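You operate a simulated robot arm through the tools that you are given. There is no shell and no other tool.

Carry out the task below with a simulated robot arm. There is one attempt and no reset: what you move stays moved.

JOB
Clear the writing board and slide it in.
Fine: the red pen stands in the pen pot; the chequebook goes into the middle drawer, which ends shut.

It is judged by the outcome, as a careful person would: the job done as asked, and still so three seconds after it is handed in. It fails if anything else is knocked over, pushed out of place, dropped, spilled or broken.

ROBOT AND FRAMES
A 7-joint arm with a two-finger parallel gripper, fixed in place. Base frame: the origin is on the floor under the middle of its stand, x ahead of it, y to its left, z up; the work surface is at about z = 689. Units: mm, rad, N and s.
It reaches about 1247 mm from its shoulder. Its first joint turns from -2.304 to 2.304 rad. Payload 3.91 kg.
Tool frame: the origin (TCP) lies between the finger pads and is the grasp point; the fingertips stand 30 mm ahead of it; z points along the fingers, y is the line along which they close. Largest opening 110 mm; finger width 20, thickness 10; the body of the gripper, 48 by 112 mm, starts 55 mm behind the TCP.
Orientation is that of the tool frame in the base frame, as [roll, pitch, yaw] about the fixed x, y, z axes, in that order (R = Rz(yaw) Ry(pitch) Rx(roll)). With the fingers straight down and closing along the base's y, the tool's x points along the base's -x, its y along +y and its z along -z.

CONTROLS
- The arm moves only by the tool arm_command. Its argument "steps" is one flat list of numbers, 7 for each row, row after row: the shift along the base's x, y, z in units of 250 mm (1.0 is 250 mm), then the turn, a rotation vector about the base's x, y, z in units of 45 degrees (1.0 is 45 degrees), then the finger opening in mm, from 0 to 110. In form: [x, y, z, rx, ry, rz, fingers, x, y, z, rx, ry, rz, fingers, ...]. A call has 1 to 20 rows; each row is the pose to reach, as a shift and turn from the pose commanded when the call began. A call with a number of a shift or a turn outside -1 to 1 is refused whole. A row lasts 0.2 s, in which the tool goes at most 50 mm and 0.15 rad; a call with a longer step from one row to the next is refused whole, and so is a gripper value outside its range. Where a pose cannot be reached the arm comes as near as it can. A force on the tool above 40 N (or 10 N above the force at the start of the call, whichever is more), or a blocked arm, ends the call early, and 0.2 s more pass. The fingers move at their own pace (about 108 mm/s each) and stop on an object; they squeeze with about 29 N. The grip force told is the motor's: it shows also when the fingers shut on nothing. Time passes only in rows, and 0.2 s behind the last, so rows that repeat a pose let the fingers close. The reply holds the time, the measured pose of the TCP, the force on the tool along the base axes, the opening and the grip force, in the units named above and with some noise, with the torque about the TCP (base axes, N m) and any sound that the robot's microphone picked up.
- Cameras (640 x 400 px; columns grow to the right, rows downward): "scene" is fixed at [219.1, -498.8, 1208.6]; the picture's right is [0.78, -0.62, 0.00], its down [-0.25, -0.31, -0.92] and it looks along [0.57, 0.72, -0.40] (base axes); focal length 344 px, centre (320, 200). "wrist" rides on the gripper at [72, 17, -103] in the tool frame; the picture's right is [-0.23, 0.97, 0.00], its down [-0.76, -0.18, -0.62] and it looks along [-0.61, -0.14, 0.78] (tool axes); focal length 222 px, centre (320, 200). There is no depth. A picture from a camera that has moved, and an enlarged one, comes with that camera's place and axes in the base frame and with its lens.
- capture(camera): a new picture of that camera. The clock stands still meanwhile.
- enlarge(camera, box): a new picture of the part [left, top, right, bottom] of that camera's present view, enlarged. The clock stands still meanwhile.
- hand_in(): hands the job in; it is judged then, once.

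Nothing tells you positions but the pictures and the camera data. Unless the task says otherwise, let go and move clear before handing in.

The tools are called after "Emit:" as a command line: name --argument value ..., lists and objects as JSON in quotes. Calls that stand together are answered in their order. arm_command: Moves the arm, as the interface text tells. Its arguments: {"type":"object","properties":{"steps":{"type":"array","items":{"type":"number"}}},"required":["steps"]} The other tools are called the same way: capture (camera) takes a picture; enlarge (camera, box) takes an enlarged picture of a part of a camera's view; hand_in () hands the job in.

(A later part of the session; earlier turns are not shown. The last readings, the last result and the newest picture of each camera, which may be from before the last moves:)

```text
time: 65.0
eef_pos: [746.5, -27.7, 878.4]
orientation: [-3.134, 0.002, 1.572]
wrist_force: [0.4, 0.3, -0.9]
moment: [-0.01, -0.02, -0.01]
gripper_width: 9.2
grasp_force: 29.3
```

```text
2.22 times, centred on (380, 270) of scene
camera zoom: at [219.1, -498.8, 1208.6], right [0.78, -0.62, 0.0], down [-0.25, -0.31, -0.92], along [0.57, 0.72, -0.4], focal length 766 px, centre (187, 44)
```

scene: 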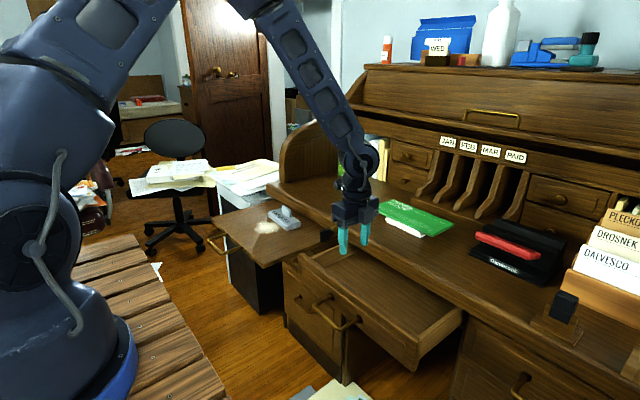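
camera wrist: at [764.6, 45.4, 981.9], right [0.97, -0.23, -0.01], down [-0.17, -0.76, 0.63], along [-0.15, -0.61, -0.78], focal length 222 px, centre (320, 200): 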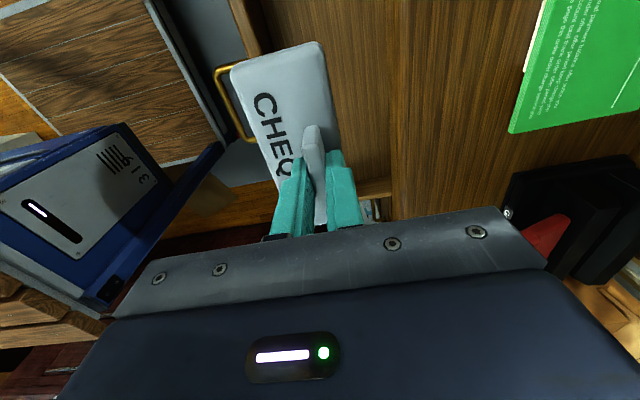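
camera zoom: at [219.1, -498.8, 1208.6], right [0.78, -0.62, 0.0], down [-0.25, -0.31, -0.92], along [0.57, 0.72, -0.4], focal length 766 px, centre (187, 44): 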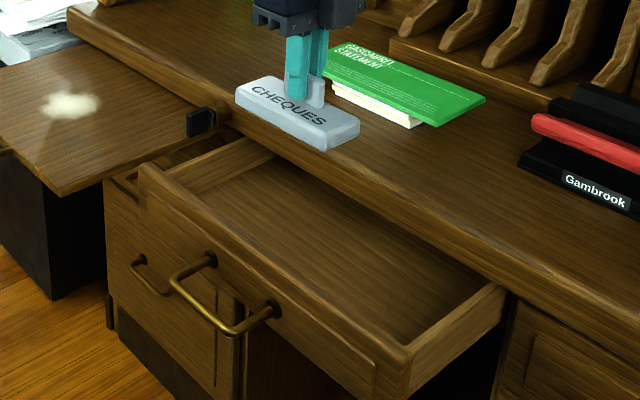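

I'm above the drawer with the chequebook. I'll check clearances to the drawer front and the desk lip by zooming.

Emit:
enlarge --camera "wrist" --box '[190, 0, 430, 200]'

Emit:
enlarge --camera "scene" --box '[310, 230, 490, 360]'

```text
2.00 times, centred on (310, 100) of wrist
camera zoom: at [764.6, 45.4, 981.9], right [0.97, -0.23, -0.01], down [-0.17, -0.76, 0.63], along [-0.15, -0.61, -0.78], focal length 444 px, centre (340, 400)
```

zoom: 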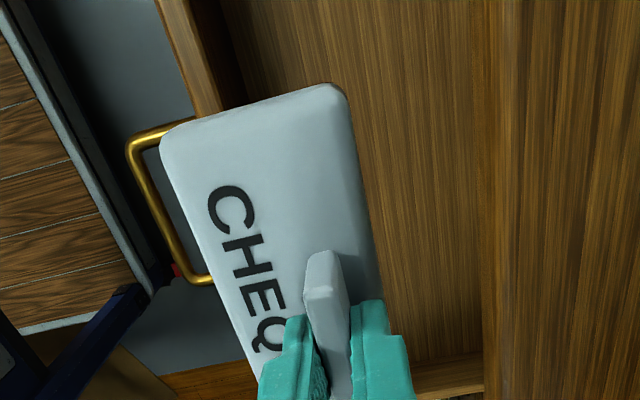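

```text
3.08 times, centred on (400, 295) of scene
camera zoom: at [219.1, -498.8, 1208.6], right [0.78, -0.62, 0.0], down [-0.25, -0.31, -0.92], along [0.57, 0.72, -0.4], focal length 1060 px, centre (74, -92)
```

zoom: 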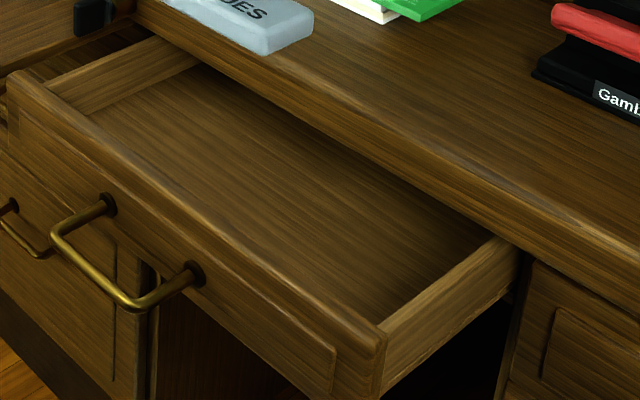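

Clearances: drawer interior spans x≈697 to the desk lip at ≈818, so I'll put the tab at x≈752 and lower to just above the floor (about z 633).

Emit:
arm_command --steps '[0.01, 0, -0.1, 0, 0, 0, 0, 0.022, 0, -0.24, 0, 0, 0, 0, 0.022, 0, -0.38, 0, 0, 0, 0, 0.022, 0, -0.5, 0, 0, 0, 0, 0.022, 0, -0.6, 0, 0, 0, 0, 0.022, 0, -0.66, 0, 0, 0, 0, 0.022, 0, -0.66, 0, 0, 0, 0]'

Emit:
capture --camera "wrist"

Emit:
enlarge --camera "scene" --box '[310, 200, 490, 340]'

```text
time: 66.5
eef_pos: [752.1, -28.7, 713.8]
orientation: [-3.135, 0.003, 1.571]
wrist_force: [1.2, -0.2, -0.2]
moment: [-0.01, -0.01, 0.01]
gripper_width: 9.6
grasp_force: 28.9
```

```text
taken
camera wrist: at [769.0, 45.2, 816.6], right [0.97, -0.23, -0.01], down [-0.17, -0.76, 0.63], along [-0.15, -0.61, -0.78], focal length 222 px, centre (320, 200)
```

wrist: 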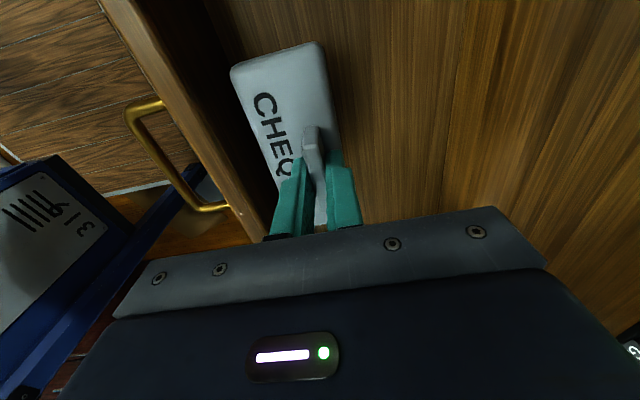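

```text
2.86 times, centred on (400, 270) of scene
camera zoom: at [219.1, -498.8, 1208.6], right [0.78, -0.62, 0.0], down [-0.25, -0.31, -0.92], along [0.57, 0.72, -0.4], focal length 984 px, centre (91, 0)
```

zoom: 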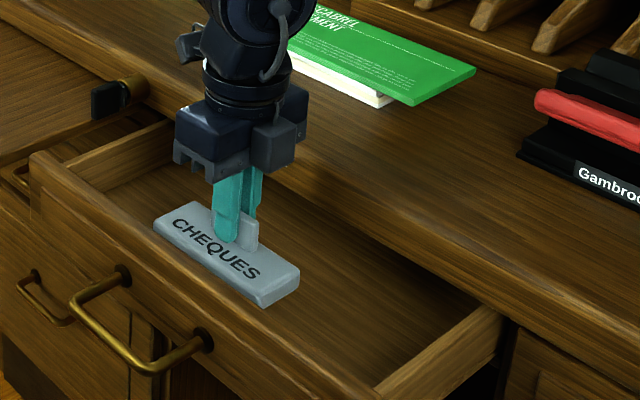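

The book is inside the drawer outline with clearance all round. Lowering slowly the last centimetres and watching the force.

Emit:
arm_command --steps '[0, 0, -0.016, 0, 0, 0, 0, 0, 0, -0.032, 0, 0, 0, 0, 0, 0, -0.048, 0, 0, 0, 0, 0, 0, -0.06, 0, 0, 0, 0, 0, 0, -0.072, 0, 0, 0, 0, 0, 0, -0.08, 0, 0, 0, 0, 0, 0, -0.08, 0, 0, 0, 0]'

Emit:
enlarge --camera "scene" --box '[310, 200, 490, 340]'

```text
time: 68.2
eef_pos: [749.9, -28.0, 693.1]
orientation: [-3.134, 0.004, 1.57]
wrist_force: [0.3, -1.0, -0.8]
moment: [0.03, 0.0, 0.01]
gripper_width: 9.2
grasp_force: 29.2
```

```text
2.86 times, centred on (400, 270) of scene
camera zoom: at [219.1, -498.8, 1208.6], right [0.78, -0.62, 0.0], down [-0.25, -0.31, -0.92], along [0.57, 0.72, -0.4], focal length 984 px, centre (91, 0)
```

zoom: 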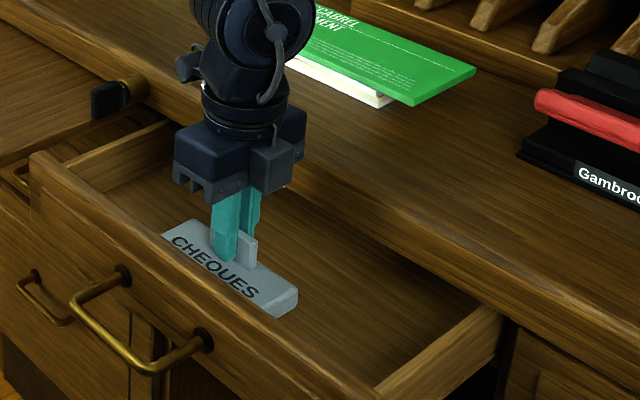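

No contact yet; continuing down 2 mm at a time.

Emit:
arm_command --steps '[0, 0, -0.008, 0, 0, 0, 0, 0, 0, -0.016, 0, 0, 0, 0, 0, 0, -0.024, 0, 0, 0, 0, 0, 0, -0.024, 0, 0, 0, 0]'

```text
time: 69.2
eef_pos: [751.3, -27.7, 687.1]
orientation: [-3.135, 0.002, 1.57]
wrist_force: [-0.1, 0.2, -0.2]
moment: [-0.01, 0.0, -0.01]
gripper_width: 9.7
grasp_force: 28.6
```

Emit:
arm_command --steps '[0, 0, -0.008, 0, 0, 0, 0, 0, 0, -0.016, 0, 0, 0, 0, 0, 0, -0.024, 0, 0, 0, 0, 0, 0, -0.024, 0, 0, 0, 0]'

Emit:
enlarge --camera "scene" --box '[340, 240, 440, 310]'

Emit:
capture --camera "wrist"

```text
time: 70.2
eef_pos: [752.5, -27.9, 682.0]
orientation: [-3.135, 0.003, 1.571]
wrist_force: [0.5, 0.7, -0.6]
moment: [-0.03, -0.01, 0.0]
gripper_width: 9.5
grasp_force: 28.7
```

```text
5.71 times, centred on (390, 275) of scene
camera zoom: at [219.1, -498.8, 1208.6], right [0.78, -0.62, 0.0], down [-0.25, -0.31, -0.92], along [0.57, 0.72, -0.4], focal length 1968 px, centre (-80, -229)
```

zoom: 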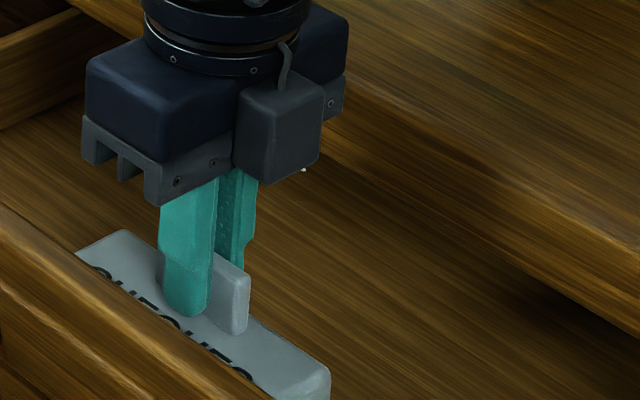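

```text
taken
camera wrist: at [769.5, 45.4, 785.0], right [0.97, -0.23, -0.01], down [-0.17, -0.76, 0.63], along [-0.15, -0.61, -0.78], focal length 222 px, centre (320, 200)
```

wrist: 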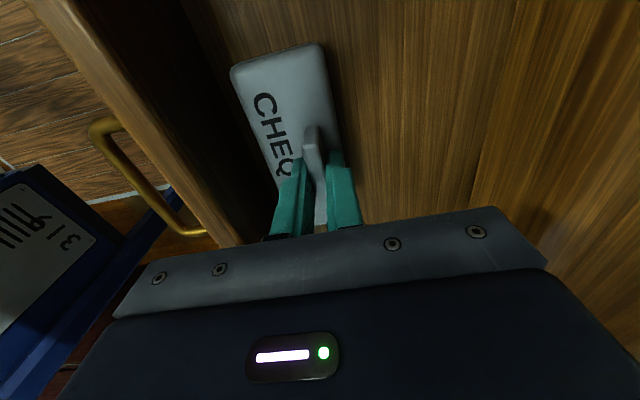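

Emit:
arm_command --steps '[0, 0, -0.008, 0, 0, 0, 0, 0, 0, -0.016, 0, 0, 0, 0, 0, 0, -0.024, 0, 0, 0, 0, 0, 0, -0.024, 0, 0, 0, 0]'

```text
time: 71.2
eef_pos: [752.0, -28.4, 675.9]
orientation: [-3.136, 0.002, 1.57]
wrist_force: [2.1, 0.2, 28.4]
moment: [0.0, -0.15, 0.01]
gripper_width: 9.5
grasp_force: 29.4
```

The book has touched the drawer floor (28 N up). I'll ease up 2 mm, then open the fingers to release.

Emit:
arm_command --steps '[0, 0, 0.008, 0, 0, 0, 0, 0, 0, 0.008, 0, 0, 0, 12, 0, 0, 0.008, 0, 0, 0, 26, 0, 0, 0.008, 0, 0, 0, 26]'

Emit:
enlarge --camera "scene" --box '[340, 240, 440, 310]'

Emit:
capture --camera "wrist"

```text
time: 72.2
eef_pos: [751.8, -27.7, 676.9]
orientation: [-3.132, 0.003, 1.571]
wrist_force: [0.9, -0.2, -0.3]
moment: [0.0, 0.0, 0.01]
gripper_width: 25.9
grasp_force: 0.0
```

```text
5.71 times, centred on (390, 275) of scene
camera zoom: at [219.1, -498.8, 1208.6], right [0.78, -0.62, 0.0], down [-0.25, -0.31, -0.92], along [0.57, 0.72, -0.4], focal length 1968 px, centre (-80, -229)
```

zoom: 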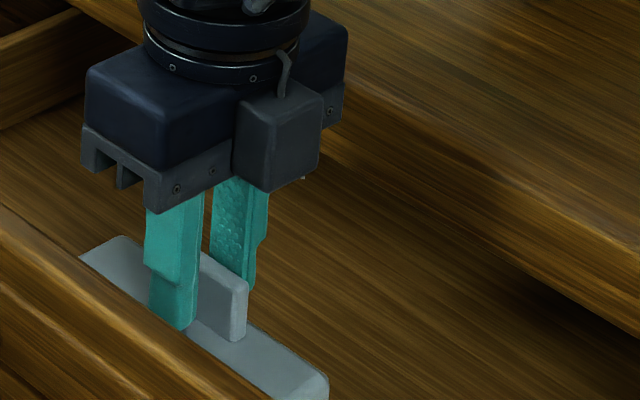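

```text
taken
camera wrist: at [769.5, 45.4, 781.1], right [0.97, -0.23, -0.01], down [-0.17, -0.76, 0.63], along [-0.15, -0.61, -0.78], focal length 222 px, centre (320, 200)
```

wrist: 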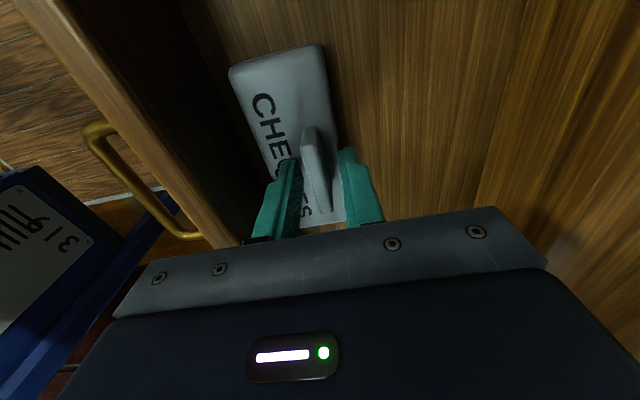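

Released; the chequebook lies flat in the drawer. I'll rise straight up and check.

Emit:
arm_command --steps '[0, 0, 0.06, 0, 0, 0, 26, 0, 0, 0.16, 0, 0, 0, 26, 0, 0, 0.34, 0, 0, 0, 26, 0, 0, 0.52, 0, 0, 0, 26, 0, 0, 0.7, 0, 0, 0, 26, 0, 0, 0.8, 0, 0, 0, 26]'

Emit:
enlarge --camera "scene" --box '[300, 220, 490, 360]'

Emit:
capture --camera "wrist"

```text
time: 73.5
eef_pos: [751.5, -28.0, 876.4]
orientation: [-3.133, 0.005, 1.571]
wrist_force: [1.0, 0.2, 0.1]
moment: [-0.01, 0.03, 0.03]
gripper_width: 25.9
grasp_force: 0.1
```

```text
2.86 times, centred on (395, 290) of scene
camera zoom: at [219.1, -498.8, 1208.6], right [0.78, -0.62, 0.0], down [-0.25, -0.31, -0.92], along [0.57, 0.72, -0.4], focal length 984 px, centre (106, -57)
```

zoom: 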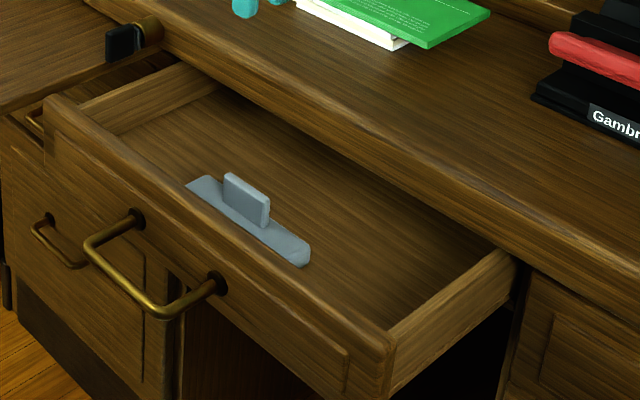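

```text
taken
camera wrist: at [769.9, 45.5, 980.0], right [0.97, -0.23, -0.01], down [-0.17, -0.76, 0.63], along [-0.15, -0.61, -0.78], focal length 222 px, centre (320, 200)
```

wrist: 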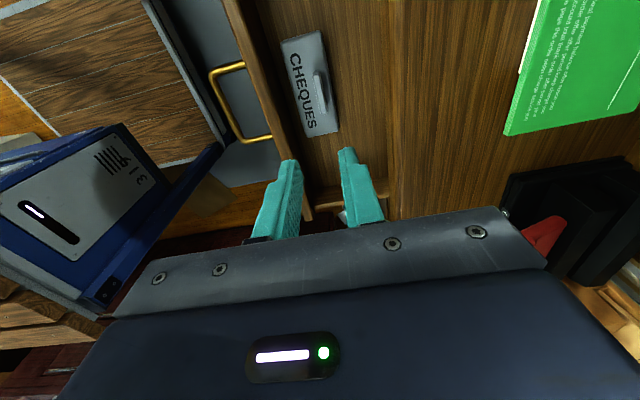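

The chequebook lies flat and its tab is below the drawer sides. Now I turn the gripper so its slim side faces the desk, close the fingers, and position in front of the bar to push the drawer shut.

Emit:
arm_command --steps '[-0.06, 0, 0, 0, 0, 0.16, 10, -0.12, 0, 0, 0, 0, 0.33, 0, -0.18, 0.003, 0, 0, 0, 0.5, 0, -0.25, 0.006, 0, 0, 0, 0.67, 0, -0.31, 0.006, 0, 0, 0, 0.84, 0, -0.37, 0.006, 0, 0, 0, 1.0, 0, -0.37, 0.006, 0, 0, 0, 1.0, 0]'

Emit:
arm_command --steps '[-0.06, 0, 0, 0, 0, 0.16, 0, -0.12, 0, -0.03, 0, 0, 0.33, 0, -0.18, 0.003, -0.06, 0, 0, 0.5, 0, -0.25, 0.006, -0.1, 0, 0, 0.67, 0, -0.31, 0.006, -0.14, 0, 0, 0.84, 0, -0.37, 0.006, -0.18, 0, 0, 1.0, 0, -0.38, 0.006, -0.18, 0, 0, 1.0, 0]'

Emit:
capture --camera "wrist"

Emit:
capture --camera "scene"

```text
time: 75.2
eef_pos: [660.2, -27.1, 876.7]
orientation: [-3.135, 0.004, 2.358]
wrist_force: [0.0, 0.3, 0.7]
moment: [0.02, 0.04, 0.01]
gripper_width: 0.0
grasp_force: 29.0
```

```text
time: 76.8
eef_pos: [564.5, -25.6, 831.9]
orientation: [-3.134, 0.003, -3.14]
wrist_force: [0.2, -0.1, 0.5]
moment: [-0.03, 0.02, 0.01]
gripper_width: 0.1
grasp_force: 29.1
```

```text
taken
camera wrist: at [491.1, -6.6, 936.1], right [0.23, 0.97, -0.01], down [0.76, -0.17, 0.63], along [0.61, -0.15, -0.78], focal length 222 px, centre (320, 200)
```

wrist: 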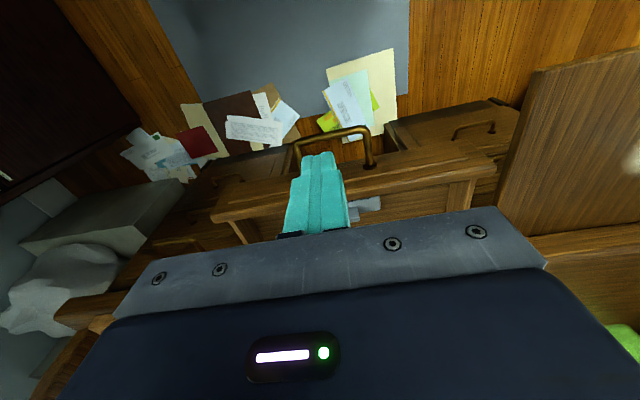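

```text
taken
```

scene: 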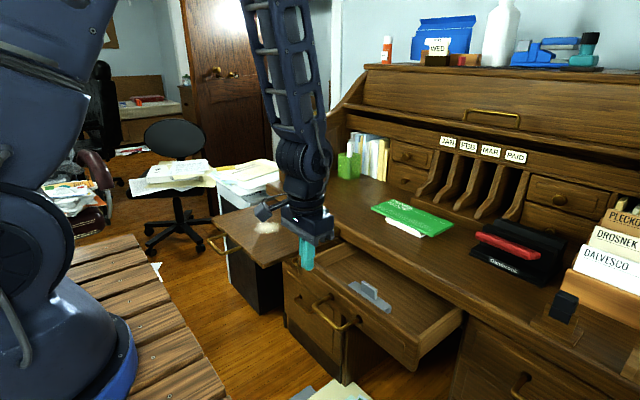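

Positioned in front of the bar with closed fingers. Lowering so the fingertips sit just below bar height.

Emit:
arm_command --steps '[0, 0, -0.16, 0, 0, 0, 0, 0, 0, -0.34, 0, 0, 0, 0, 0, 0, -0.52, 0, 0, 0, 0, 0, 0, -0.67, 0, 0, 0, 0, 0, 0, -0.67, 0, 0, 0, 0]'

Emit:
capture --camera "wrist"

Emit:
enlarge --camera "scene" --box '[260, 220, 460, 380]'

```text
time: 78.0
eef_pos: [562.9, -25.2, 663.9]
orientation: [-3.135, 0.004, -3.141]
wrist_force: [0.4, 0.0, 0.4]
moment: [0.03, 0.01, 0.04]
gripper_width: 0.0
grasp_force: 28.9
```

```text
taken
camera wrist: at [490.8, -6.9, 767.6], right [0.23, 0.97, -0.01], down [0.76, -0.17, 0.63], along [0.61, -0.15, -0.78], focal length 222 px, centre (320, 200)
```

wrist: 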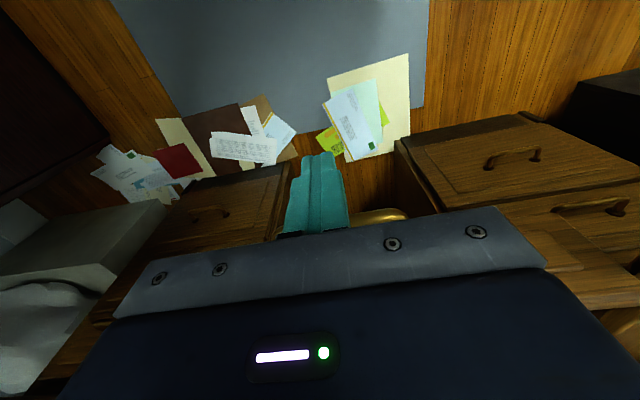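

```text
2.50 times, centred on (360, 300) of scene
camera zoom: at [219.1, -498.8, 1208.6], right [0.78, -0.62, 0.0], down [-0.25, -0.31, -0.92], along [0.57, 0.72, -0.4], focal length 861 px, centre (220, -50)
```

zoom: 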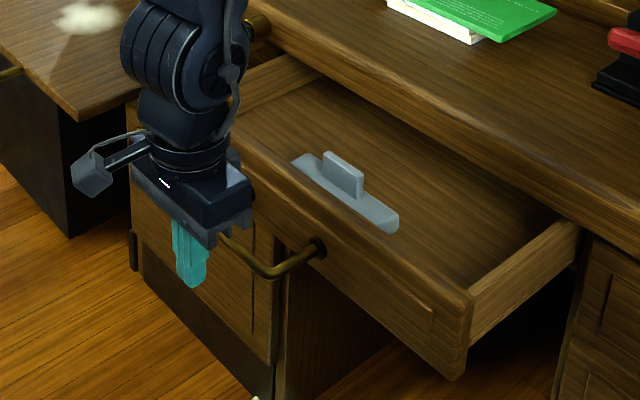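

Fingers are in front of the bar at the right height. Pushing slowly towards the desk.

Emit:
arm_command --steps '[0.08, 0, 0, 0, 0, 0, 0, 0.104, 0, 0, 0, 0, 0, 0, 0.128, 0, 0, 0, 0, 0, 0, 0.152, 0, 0, 0, 0, 0, 0, 0.176, 0, 0, 0, 0, 0, 0, 0.2, 0, 0, 0, 0, 0, 0, 0.224, 0, 0, 0, 0, 0, 0, 0.248, 0, 0, 0, 0, 0, 0, 0.272, 0, 0, 0, 0, 0, 0, 0.296, 0, 0, 0, 0, 0, 0, 0.32, 0, 0, 0, 0, 0, 0, 0.344, 0, 0, 0, 0, 0, 0]'

Emit:
enlarge --camera "scene" --box '[260, 220, 460, 380]'

```text
time: 80.5
eef_pos: [649.7, -26.1, 666.1]
orientation: [-3.135, 0.004, -3.141]
wrist_force: [-0.5, 0.7, 0.4]
moment: [0.0, 0.02, 0.0]
gripper_width: 0.0
grasp_force: 28.9
```

```text
2.50 times, centred on (360, 300) of scene
camera zoom: at [219.1, -498.8, 1208.6], right [0.78, -0.62, 0.0], down [-0.25, -0.31, -0.92], along [0.57, 0.72, -0.4], focal length 861 px, centre (220, -50)
```

zoom: 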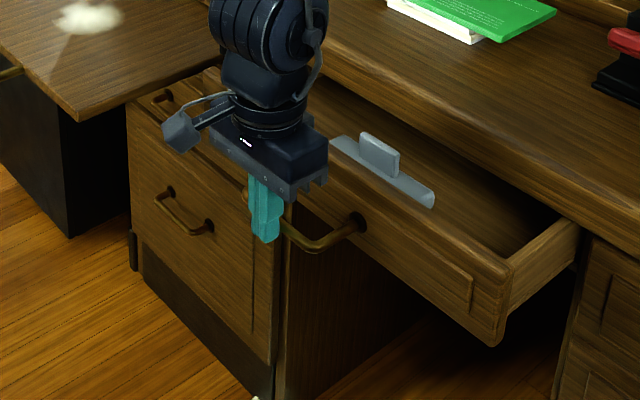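

The drawer slides in smoothly with the chequebook riding along. Continuing to close.

Emit:
arm_command --steps '[0.028, 0, -0.004, 0, 0, 0, 0, 0.056, 0, -0.006, 0, 0, 0, 0, 0.084, 0, -0.006, 0, 0, 0, 0, 0.112, 0, -0.006, 0, 0, 0, 0, 0.14, 0, -0.006, 0, 0, 0, 0, 0.168, 0, -0.006, 0, 0, 0, 0, 0.196, 0, -0.006, 0, 0, 0, 0, 0.224, 0, -0.006, 0, 0, 0, 0, 0.252, 0, -0.006, 0, 0, 0, 0, 0.28, 0, -0.006, 0, 0, 0, 0, 0.308, 0, -0.006, 0, 0, 0, 0, 0.336, 0, -0.006, 0, 0, 0, 0, 0.364, 0, -0.006, 0, 0, 0, 0, 0.392, 0, -0.006, 0, 0, 0, 0, 0.42, 0, -0.006, 0, 0, 0, 0, 0.44, 0, -0.006, 0, 0, 0, 0]'

Emit:
enlarge --camera "scene" --box '[280, 200, 480, 360]'

```text
time: 84.0
eef_pos: [759.7, -24.7, 663.1]
orientation: [-3.135, 0.005, -3.141]
wrist_force: [-1.3, 0.0, 0.7]
moment: [-0.03, 0.01, 0.02]
gripper_width: 0.0
grasp_force: 29.1
```

```text
2.50 times, centred on (380, 280) of scene
camera zoom: at [219.1, -498.8, 1208.6], right [0.78, -0.62, 0.0], down [-0.25, -0.31, -0.92], along [0.57, 0.72, -0.4], focal length 861 px, centre (170, 0)
```

zoom: 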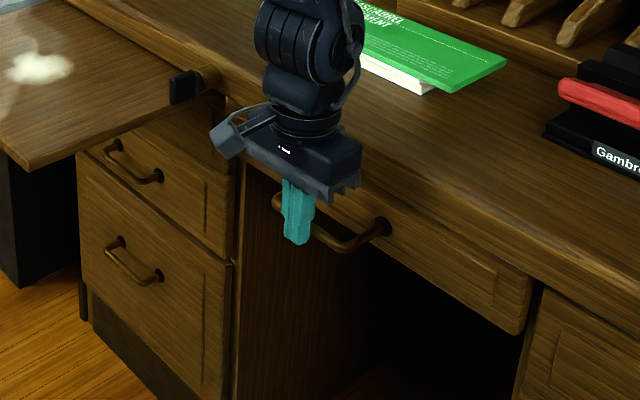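

Nearly shut. Pushing the last bit slowly until it seats.

Emit:
arm_command --steps '[0.016, 0, 0, 0, 0, 0, 0, 0.032, 0, 0, 0, 0, 0, 0, 0.048, 0, 0, 0, 0, 0, 0, 0.06, 0, 0, 0, 0, 0, 0, 0.07, 0, 0, 0, 0, 0, 0, 0.08, 0, 0, 0, 0, 0, 0]'

Emit:
enlarge --camera "scene" --box '[320, 220, 500, 340]'

```text
time: 85.5
eef_pos: [776.1, -26.3, 661.3]
orientation: [-3.133, -0.006, -3.14]
wrist_force: [-5.1, 0.3, 0.5]
moment: [-0.08, 0.07, -0.06]
gripper_width: 0.0
grasp_force: 29.0
stopped in row 6: the force on the tool passed its limit at 42 N (the readings are from after the stop); the commanded pose is now the measured one
```

```text
3.33 times, centred on (410, 280) of scene
camera zoom: at [219.1, -498.8, 1208.6], right [0.78, -0.62, 0.0], down [-0.25, -0.31, -0.92], along [0.57, 0.72, -0.4], focal length 1148 px, centre (20, -67)
```

zoom: 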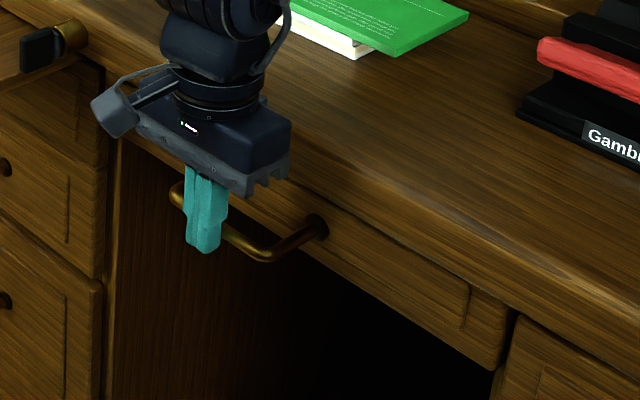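

The drawer seated at the expected closed position (42 N stop at x 776). I'll back away, rise and compare with the original closed look.

Emit:
arm_command --steps '[-0.06, 0, 0, 0, 0, 0, 0, -0.16, 0, 0, 0, 0, 0, 0, -0.24, 0, 0.1, 0, 0, 0, 0, -0.28, 0, 0.26, 0, 0, 0, 0, -0.28, 0.06, 0.42, 0, 0, 0, 0, -0.28, 0.14, 0.58, 0, 0, 0, 0, -0.28, 0.24, 0.72, 0, 0, 0, 0, -0.28, 0.36, 0.84, 0, 0, 0, 0]'

Emit:
capture --camera "scene"

Emit:
enlarge --camera "scene" --box '[340, 240, 480, 340]'

Emit:
capture --camera "wrist"

```text
time: 87.3
eef_pos: [707.0, 63.1, 871.6]
orientation: [-3.133, -0.003, 3.141]
wrist_force: [0.2, -0.5, -0.7]
moment: [0.03, 0.02, -0.02]
gripper_width: 0.3
grasp_force: 29.0
```

```text
taken
```

scene: 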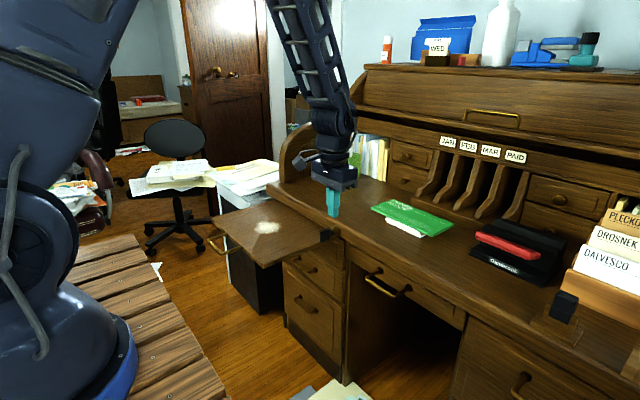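

```text
4.00 times, centred on (410, 290) of scene
camera zoom: at [219.1, -498.8, 1208.6], right [0.78, -0.62, 0.0], down [-0.25, -0.31, -0.92], along [0.57, 0.72, -0.4], focal length 1378 px, centre (-40, -160)
```

zoom: 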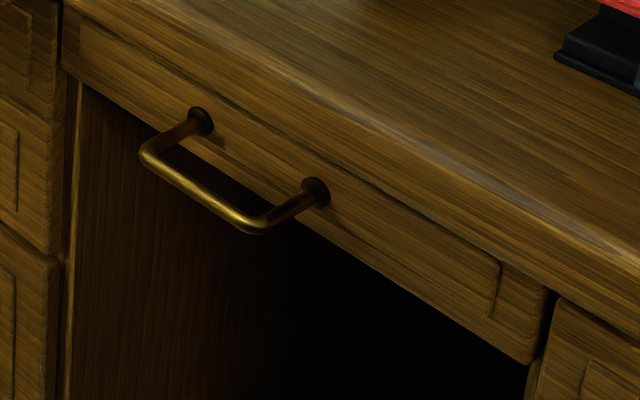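

```text
taken
camera wrist: at [634.7, 82.4, 975.8], right [0.23, 0.97, -0.01], down [0.76, -0.17, 0.62], along [0.6, -0.15, -0.78], focal length 222 px, centre (320, 200)
```

wrist: 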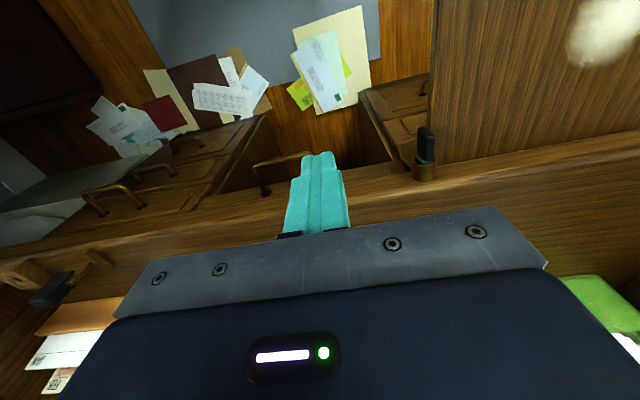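

The drawer looks exactly as it did closed at the start. Now for the board: its front bar is at about x 521, y 328–420, z 678; I'll go round in front of it at height, fingers closed.

Emit:
arm_command --steps '[-0.08, 0.12, 0, 0, 0, 0, 0, -0.18, 0.26, 0, 0, 0, 0, 0, -0.28, 0.4, 0, 0, 0, 0, 0, -0.38, 0.54, 0, 0, 0, 0, 0, -0.48, 0.68, 0, 0, 0, 0, 0, -0.5, 0.7, 0, 0, 0, 0, 0]'

Emit:
arm_command --steps '[-0.08, 0.1, 0, 0, 0, 0, 0, -0.18, 0.22, 0, 0, 0, 0, 0, -0.28, 0.34, 0, 0, 0, 0, 0, -0.36, 0.46, 0, 0, 0, 0, 0, -0.42, 0.54, 0, 0, 0, 0, 0, -0.42, 0.54, 0, 0, 0, 0, 0]'

Emit:
capture --camera "wrist"

Emit:
capture --camera "scene"

```text
time: 88.7
eef_pos: [581.5, 239.7, 873.7]
orientation: [-3.133, -0.002, -3.141]
wrist_force: [0.9, 0.1, -0.4]
moment: [0.03, -0.01, -0.01]
gripper_width: 0.1
grasp_force: 28.7
```

```text
time: 90.1
eef_pos: [478.4, 374.9, 873.3]
orientation: [-3.132, -0.003, 3.141]
wrist_force: [-0.4, -0.9, -0.8]
moment: [0.02, -0.03, -0.02]
gripper_width: 0.0
grasp_force: 29.3
```

```text
taken
camera wrist: at [405.3, 393.5, 977.1], right [0.23, 0.97, -0.01], down [0.76, -0.17, 0.62], along [0.6, -0.15, -0.78], focal length 222 px, centre (320, 200)
```

wrist: 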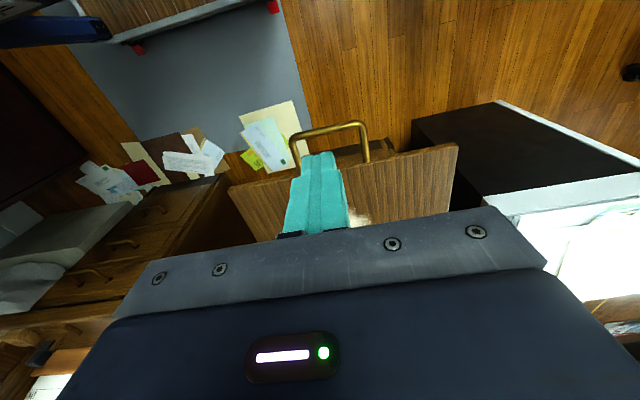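

```text
taken
```

scene: 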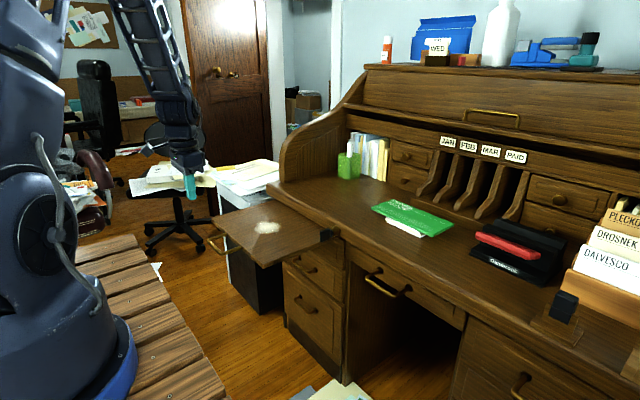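

The bar is at x≈520 with mid y≈370, ahead of the fingers. Lowering in front of it.

Emit:
arm_command --steps '[0, 0, -0.16, 0, 0, 0, 0, 0, -0.008, -0.34, 0, 0, 0, 0, 0, -0.012, -0.52, 0, 0, 0, 0, 0, -0.016, -0.66, 0, 0, 0, 0, 0, -0.016, -0.724, 0, 0, 0, 0, 0, -0.016, -0.724, 0, 0, 0, 0]'

Emit:
capture --camera "wrist"

Emit:
enlarge --camera "scene" --box '[160, 160, 360, 290]'

```text
time: 91.5
eef_pos: [477.3, 369.7, 690.7]
orientation: [-3.134, -0.003, 3.141]
wrist_force: [-0.1, 0.2, 0.0]
moment: [0.0, -0.01, -0.01]
gripper_width: 0.3
grasp_force: 29.3
```

```text
taken
camera wrist: at [405.6, 388.7, 795.1], right [0.23, 0.97, -0.01], down [0.76, -0.17, 0.62], along [0.6, -0.15, -0.78], focal length 222 px, centre (320, 200)
```

wrist: 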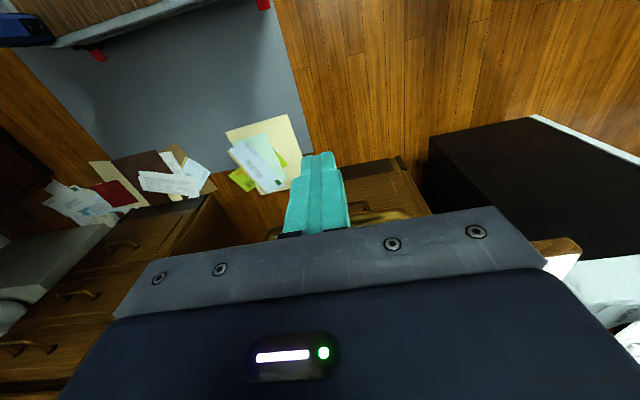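

```text
3.08 times, centred on (260, 225) of scene
camera zoom: at [219.1, -498.8, 1208.6], right [0.78, -0.62, 0.0], down [-0.25, -0.31, -0.92], along [0.57, 0.72, -0.4], focal length 1060 px, centre (505, 123)
```

zoom: 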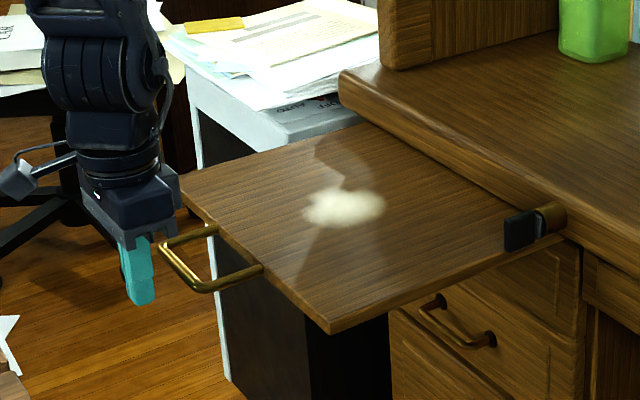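

Fingers stand in front of the bar. Pushing the board in slowly.

Emit:
arm_command --steps '[0.08, 0, 0, 0, 0, 0, 0, 0.1, 0, 0, 0, 0, 0, 0, 0.124, 0, 0, 0, 0, 0, 0, 0.152, 0, 0, 0, 0, 0, 0, 0.18, 0, 0, 0, 0, 0, 0, 0.208, 0, 0, 0, 0, 0, 0, 0.236, 0, 0, 0, 0, 0, 0, 0.264, 0, 0, 0, 0, 0, 0, 0.292, 0, 0, 0, 0, 0, 0, 0.32, 0, 0, 0, 0, 0, 0]'

Emit:
enlarge --camera "scene" --box '[160, 160, 360, 290]'

```text
time: 93.7
eef_pos: [557.7, 371.8, 689.8]
orientation: [-3.133, -0.003, -3.141]
wrist_force: [-1.9, 0.7, 0.8]
moment: [-0.01, 0.0, -0.02]
gripper_width: 0.0
grasp_force: 29.2
```

```text
3.08 times, centred on (260, 225) of scene
camera zoom: at [219.1, -498.8, 1208.6], right [0.78, -0.62, 0.0], down [-0.25, -0.31, -0.92], along [0.57, 0.72, -0.4], focal length 1060 px, centre (505, 123)
```

zoom: 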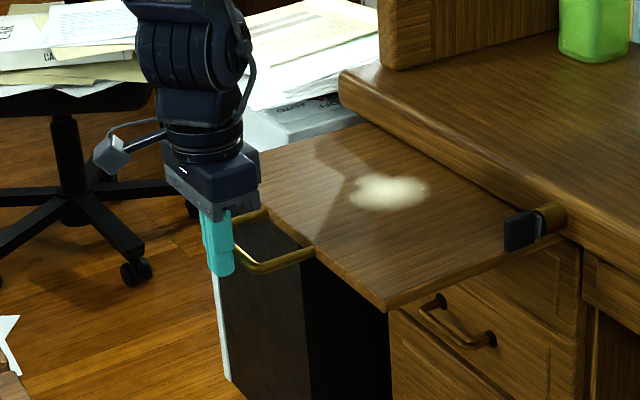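

The board slides in easily, straight, with the pale mark being part of its surface. Continuing.

Emit:
arm_command --steps '[0.028, 0, 0.004, 0, 0, 0, 0, 0.056, 0, 0.004, 0, 0, 0, 0, 0.084, 0, 0.004, 0, 0, 0, 0, 0.112, 0, 0.004, 0, 0, 0, 0, 0.14, 0, 0.004, 0, 0, 0, 0, 0.168, 0, 0.004, 0, 0, 0, 0, 0.196, 0, 0.004, 0, 0, 0, 0, 0.224, 0, 0.004, 0, 0, 0, 0, 0.252, 0, 0.004, 0, 0, 0, 0, 0.28, 0, 0.004, 0, 0, 0, 0, 0.308, 0, 0.004, 0, 0, 0, 0, 0.336, 0, 0.004, 0, 0, 0, 0, 0.364, 0, 0.004, 0, 0, 0, 0, 0.392, 0, 0.004, 0, 0, 0, 0, 0.42, 0, 0.004, 0, 0, 0, 0, 0.448, 0, 0.004, 0, 0, 0, 0, 0.476, 0, 0.004, 0, 0, 0, 0, 0.504, 0, 0.004, 0, 0, 0, 0]'

Emit:
enlarge --camera "scene" --box '[180, 160, 380, 290]'

Emit:
capture --camera "wrist"

```text
time: 97.5
eef_pos: [683.0, 370.5, 692.5]
orientation: [-3.131, -0.004, 3.141]
wrist_force: [-1.5, 0.9, -0.3]
moment: [-0.02, 0.03, 0.03]
gripper_width: 0.2
grasp_force: 29.2
```

```text
3.08 times, centred on (280, 225) of scene
camera zoom: at [219.1, -498.8, 1208.6], right [0.78, -0.62, 0.0], down [-0.25, -0.31, -0.92], along [0.57, 0.72, -0.4], focal length 1060 px, centre (443, 123)
```

zoom: 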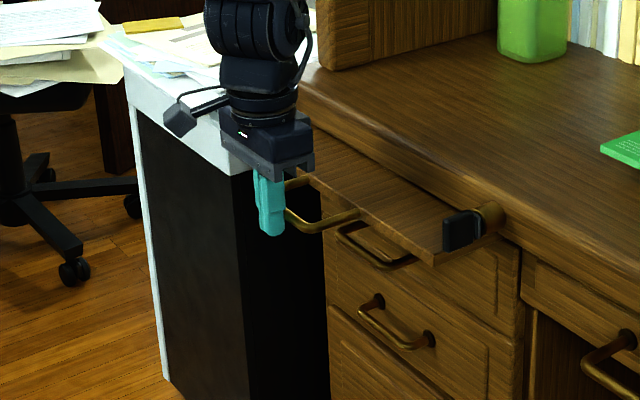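

```text
taken
camera wrist: at [610.8, 389.5, 795.8], right [0.23, 0.97, -0.01], down [0.76, -0.17, 0.62], along [0.6, -0.15, -0.78], focal length 222 px, centre (320, 200)
```

wrist: 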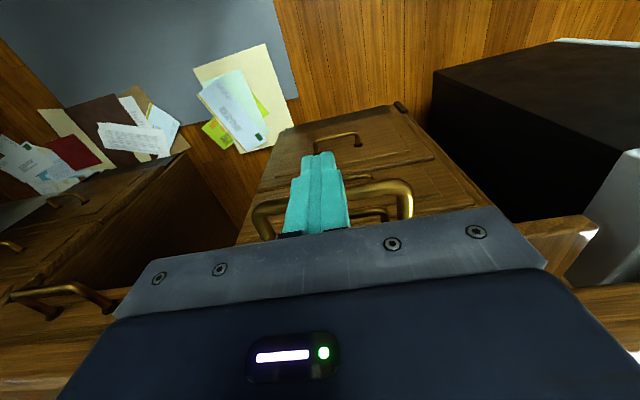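

About 70–95 mm of travel remain, all clear. Continuing, slower near the end.

Emit:
arm_command --steps '[0.028, 0, 0, 0, 0, 0, 0, 0.056, 0, 0, 0, 0, 0, 0, 0.084, 0, 0, 0, 0, 0, 0, 0.112, 0, 0, 0, 0, 0, 0, 0.14, 0, 0, 0, 0, 0, 0, 0.168, 0, 0, 0, 0, 0, 0, 0.192, 0, 0, 0, 0, 0, 0, 0.216, 0, 0, 0, 0, 0, 0, 0.232, 0, 0, 0, 0, 0, 0, 0.248, 0, 0, 0, 0, 0, 0]'

Emit:
enlarge --camera "scene" --box '[200, 160, 380, 290]'

Emit:
capture --camera "wrist"

```text
time: 99.7
eef_pos: [744.3, 371.2, 693.0]
orientation: [-3.133, -0.002, -3.14]
wrist_force: [-3.4, 1.1, -0.3]
moment: [-0.05, 0.05, -0.01]
gripper_width: 0.1
grasp_force: 29.0
```

```text
3.08 times, centred on (290, 225) of scene
camera zoom: at [219.1, -498.8, 1208.6], right [0.78, -0.62, 0.0], down [-0.25, -0.31, -0.92], along [0.57, 0.72, -0.4], focal length 1060 px, centre (412, 123)
```

zoom: 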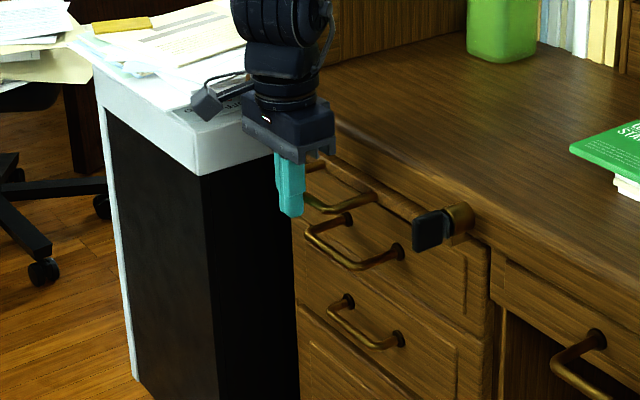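

```text
taken
camera wrist: at [672.8, 389.7, 796.3], right [0.23, 0.97, -0.01], down [0.76, -0.17, 0.62], along [0.6, -0.15, -0.78], focal length 222 px, centre (320, 200)
```

wrist: 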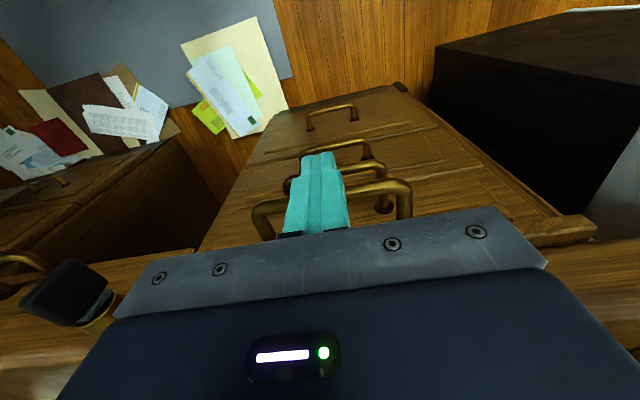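

Nearly in. Pushing the last few centimetres at 3 mm steps until it seats.

Emit:
arm_command --steps '[0.014, 0, 0, 0, 0, 0, 0, 0.028, 0, 0, 0, 0, 0, 0, 0.042, 0, 0, 0, 0, 0, 0, 0.056, 0, 0, 0, 0, 0, 0, 0.07, 0, 0, 0, 0, 0, 0, 0.084, 0, 0, 0, 0, 0, 0, 0.096, 0, 0, 0, 0, 0, 0, 0.108, 0, 0, 0, 0, 0, 0]'

Emit:
enlarge --camera "scene" --box '[240, 180, 380, 280]'

```text
time: 101.5
eef_pos: [771.2, 371.3, 692.6]
orientation: [-3.133, -0.005, 3.141]
wrist_force: [-2.9, -0.5, -0.2]
moment: [-0.01, 0.04, 0.02]
gripper_width: 0.2
grasp_force: 28.7
```

```text
4.00 times, centred on (310, 230) of scene
camera zoom: at [219.1, -498.8, 1208.6], right [0.78, -0.62, 0.0], down [-0.25, -0.31, -0.92], along [0.57, 0.72, -0.4], focal length 1378 px, centre (360, 80)
```

zoom: 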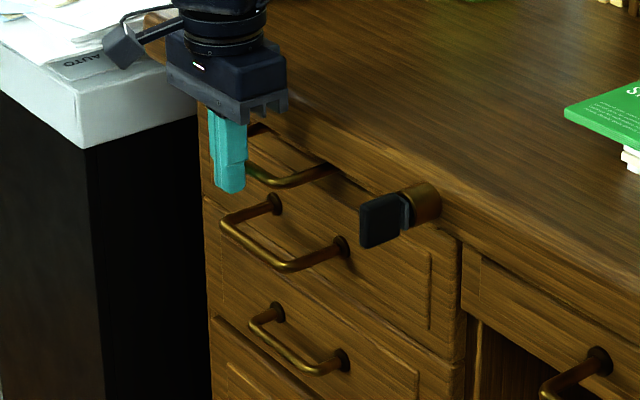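

Emit:
arm_command --steps '[0.01, 0, 0, 0, 0, 0, 0, 0.02, 0, 0, 0, 0, 0, 0, 0.03, 0, 0, 0, 0, 0, 0, 0.04, 0, 0, 0, 0, 0, 0, 0.05, 0, 0, 0, 0, 0, 0]'

Emit:
enlarge --camera "scene" --box '[240, 180, 380, 280]'

Emit:
capture --camera "wrist"

```text
time: 102.7
eef_pos: [781.7, 370.7, 692.8]
orientation: [-3.132, -0.007, 3.141]
wrist_force: [-23.7, -3.3, 7.3]
moment: [-0.09, 0.19, -0.08]
gripper_width: 0.1
grasp_force: 29.4
```

```text
4.00 times, centred on (310, 230) of scene
camera zoom: at [219.1, -498.8, 1208.6], right [0.78, -0.62, 0.0], down [-0.25, -0.31, -0.92], along [0.57, 0.72, -0.4], focal length 1378 px, centre (360, 80)
```

zoom: 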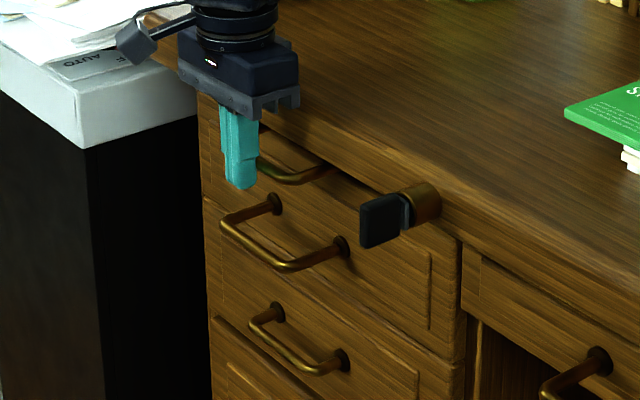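

```text
taken
camera wrist: at [710.7, 389.6, 796.8], right [0.23, 0.97, -0.01], down [0.77, -0.17, 0.62], along [0.6, -0.15, -0.78], focal length 222 px, centre (320, 200)
```

wrist: 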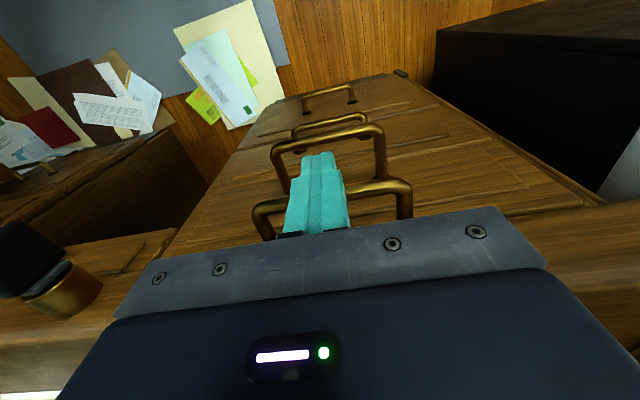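

The resistance (24 N at bar height) suggests the board has reached its stop. One small confirming push.

Emit:
arm_command --steps '[0.006, 0, 0, 0, 0, 0, 0, 0.012, 0, 0, 0, 0, 0, 0, 0.018, 0, 0, 0, 0, 0, 0]'

```text
time: 103.1
eef_pos: [782.7, 370.5, 691.8]
orientation: [-3.132, -0.011, -3.138]
wrist_force: [-4.6, 1.3, 1.8]
moment: [0.03, 0.04, -0.02]
gripper_width: 0.0
grasp_force: 29.0
stopped in row 2: the force on the tool passed its limit at 43 N (the readings are from after the stop); the commanded pose is now the measured one
```

The board is against its stop. Backing off and rising clear to inspect.

Emit:
arm_command --steps '[-0.06, 0, 0, 0, 0, 0, 0, -0.16, 0, 0, 0, 0, 0, 0, -0.28, 0, 0.04, 0, 0, 0, 0, -0.4, 0, 0.16, 0, 0, 0, 0, -0.44, 0, 0.32, 0, 0, 0, 0, -0.44, 0, 0.48, 0, 0, 0, 0, -0.44, 0, 0.64, 0, 0, 0, 0, -0.44, 0, 0.8, 0, 0, 0, 0]'

Emit:
capture --camera "scene"

Emit:
enlarge --camera "scene" --box '[240, 180, 380, 280]'

Emit:
capture --camera "wrist"

```text
time: 104.9
eef_pos: [671.2, 370.8, 891.9]
orientation: [-3.131, -0.008, -3.141]
wrist_force: [0.4, -0.3, -0.6]
moment: [-0.03, -0.01, 0.0]
gripper_width: 0.0
grasp_force: 28.9
```

```text
taken
```

scene: 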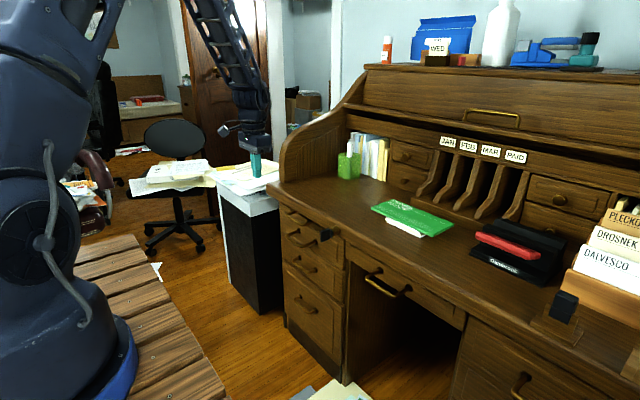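

```text
4.00 times, centred on (310, 230) of scene
camera zoom: at [219.1, -498.8, 1208.6], right [0.78, -0.62, 0.0], down [-0.25, -0.31, -0.92], along [0.57, 0.72, -0.4], focal length 1378 px, centre (360, 80)
```

zoom: 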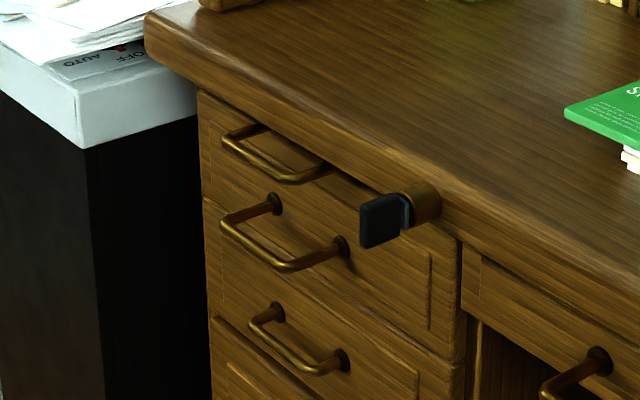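

```text
taken
camera wrist: at [601.0, 389.5, 996.5], right [0.23, 0.97, -0.01], down [0.77, -0.17, 0.62], along [0.6, -0.15, -0.79], focal length 222 px, centre (320, 200)
```

wrist: 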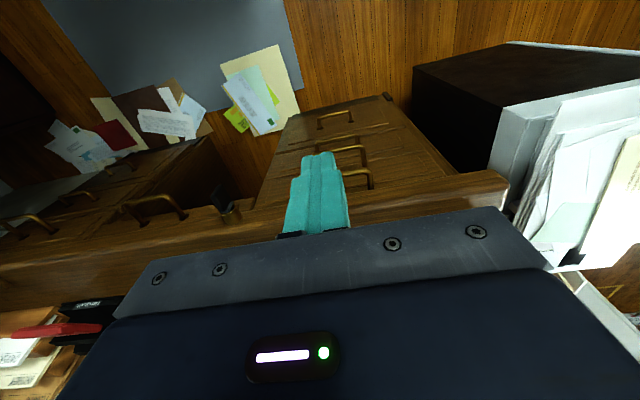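

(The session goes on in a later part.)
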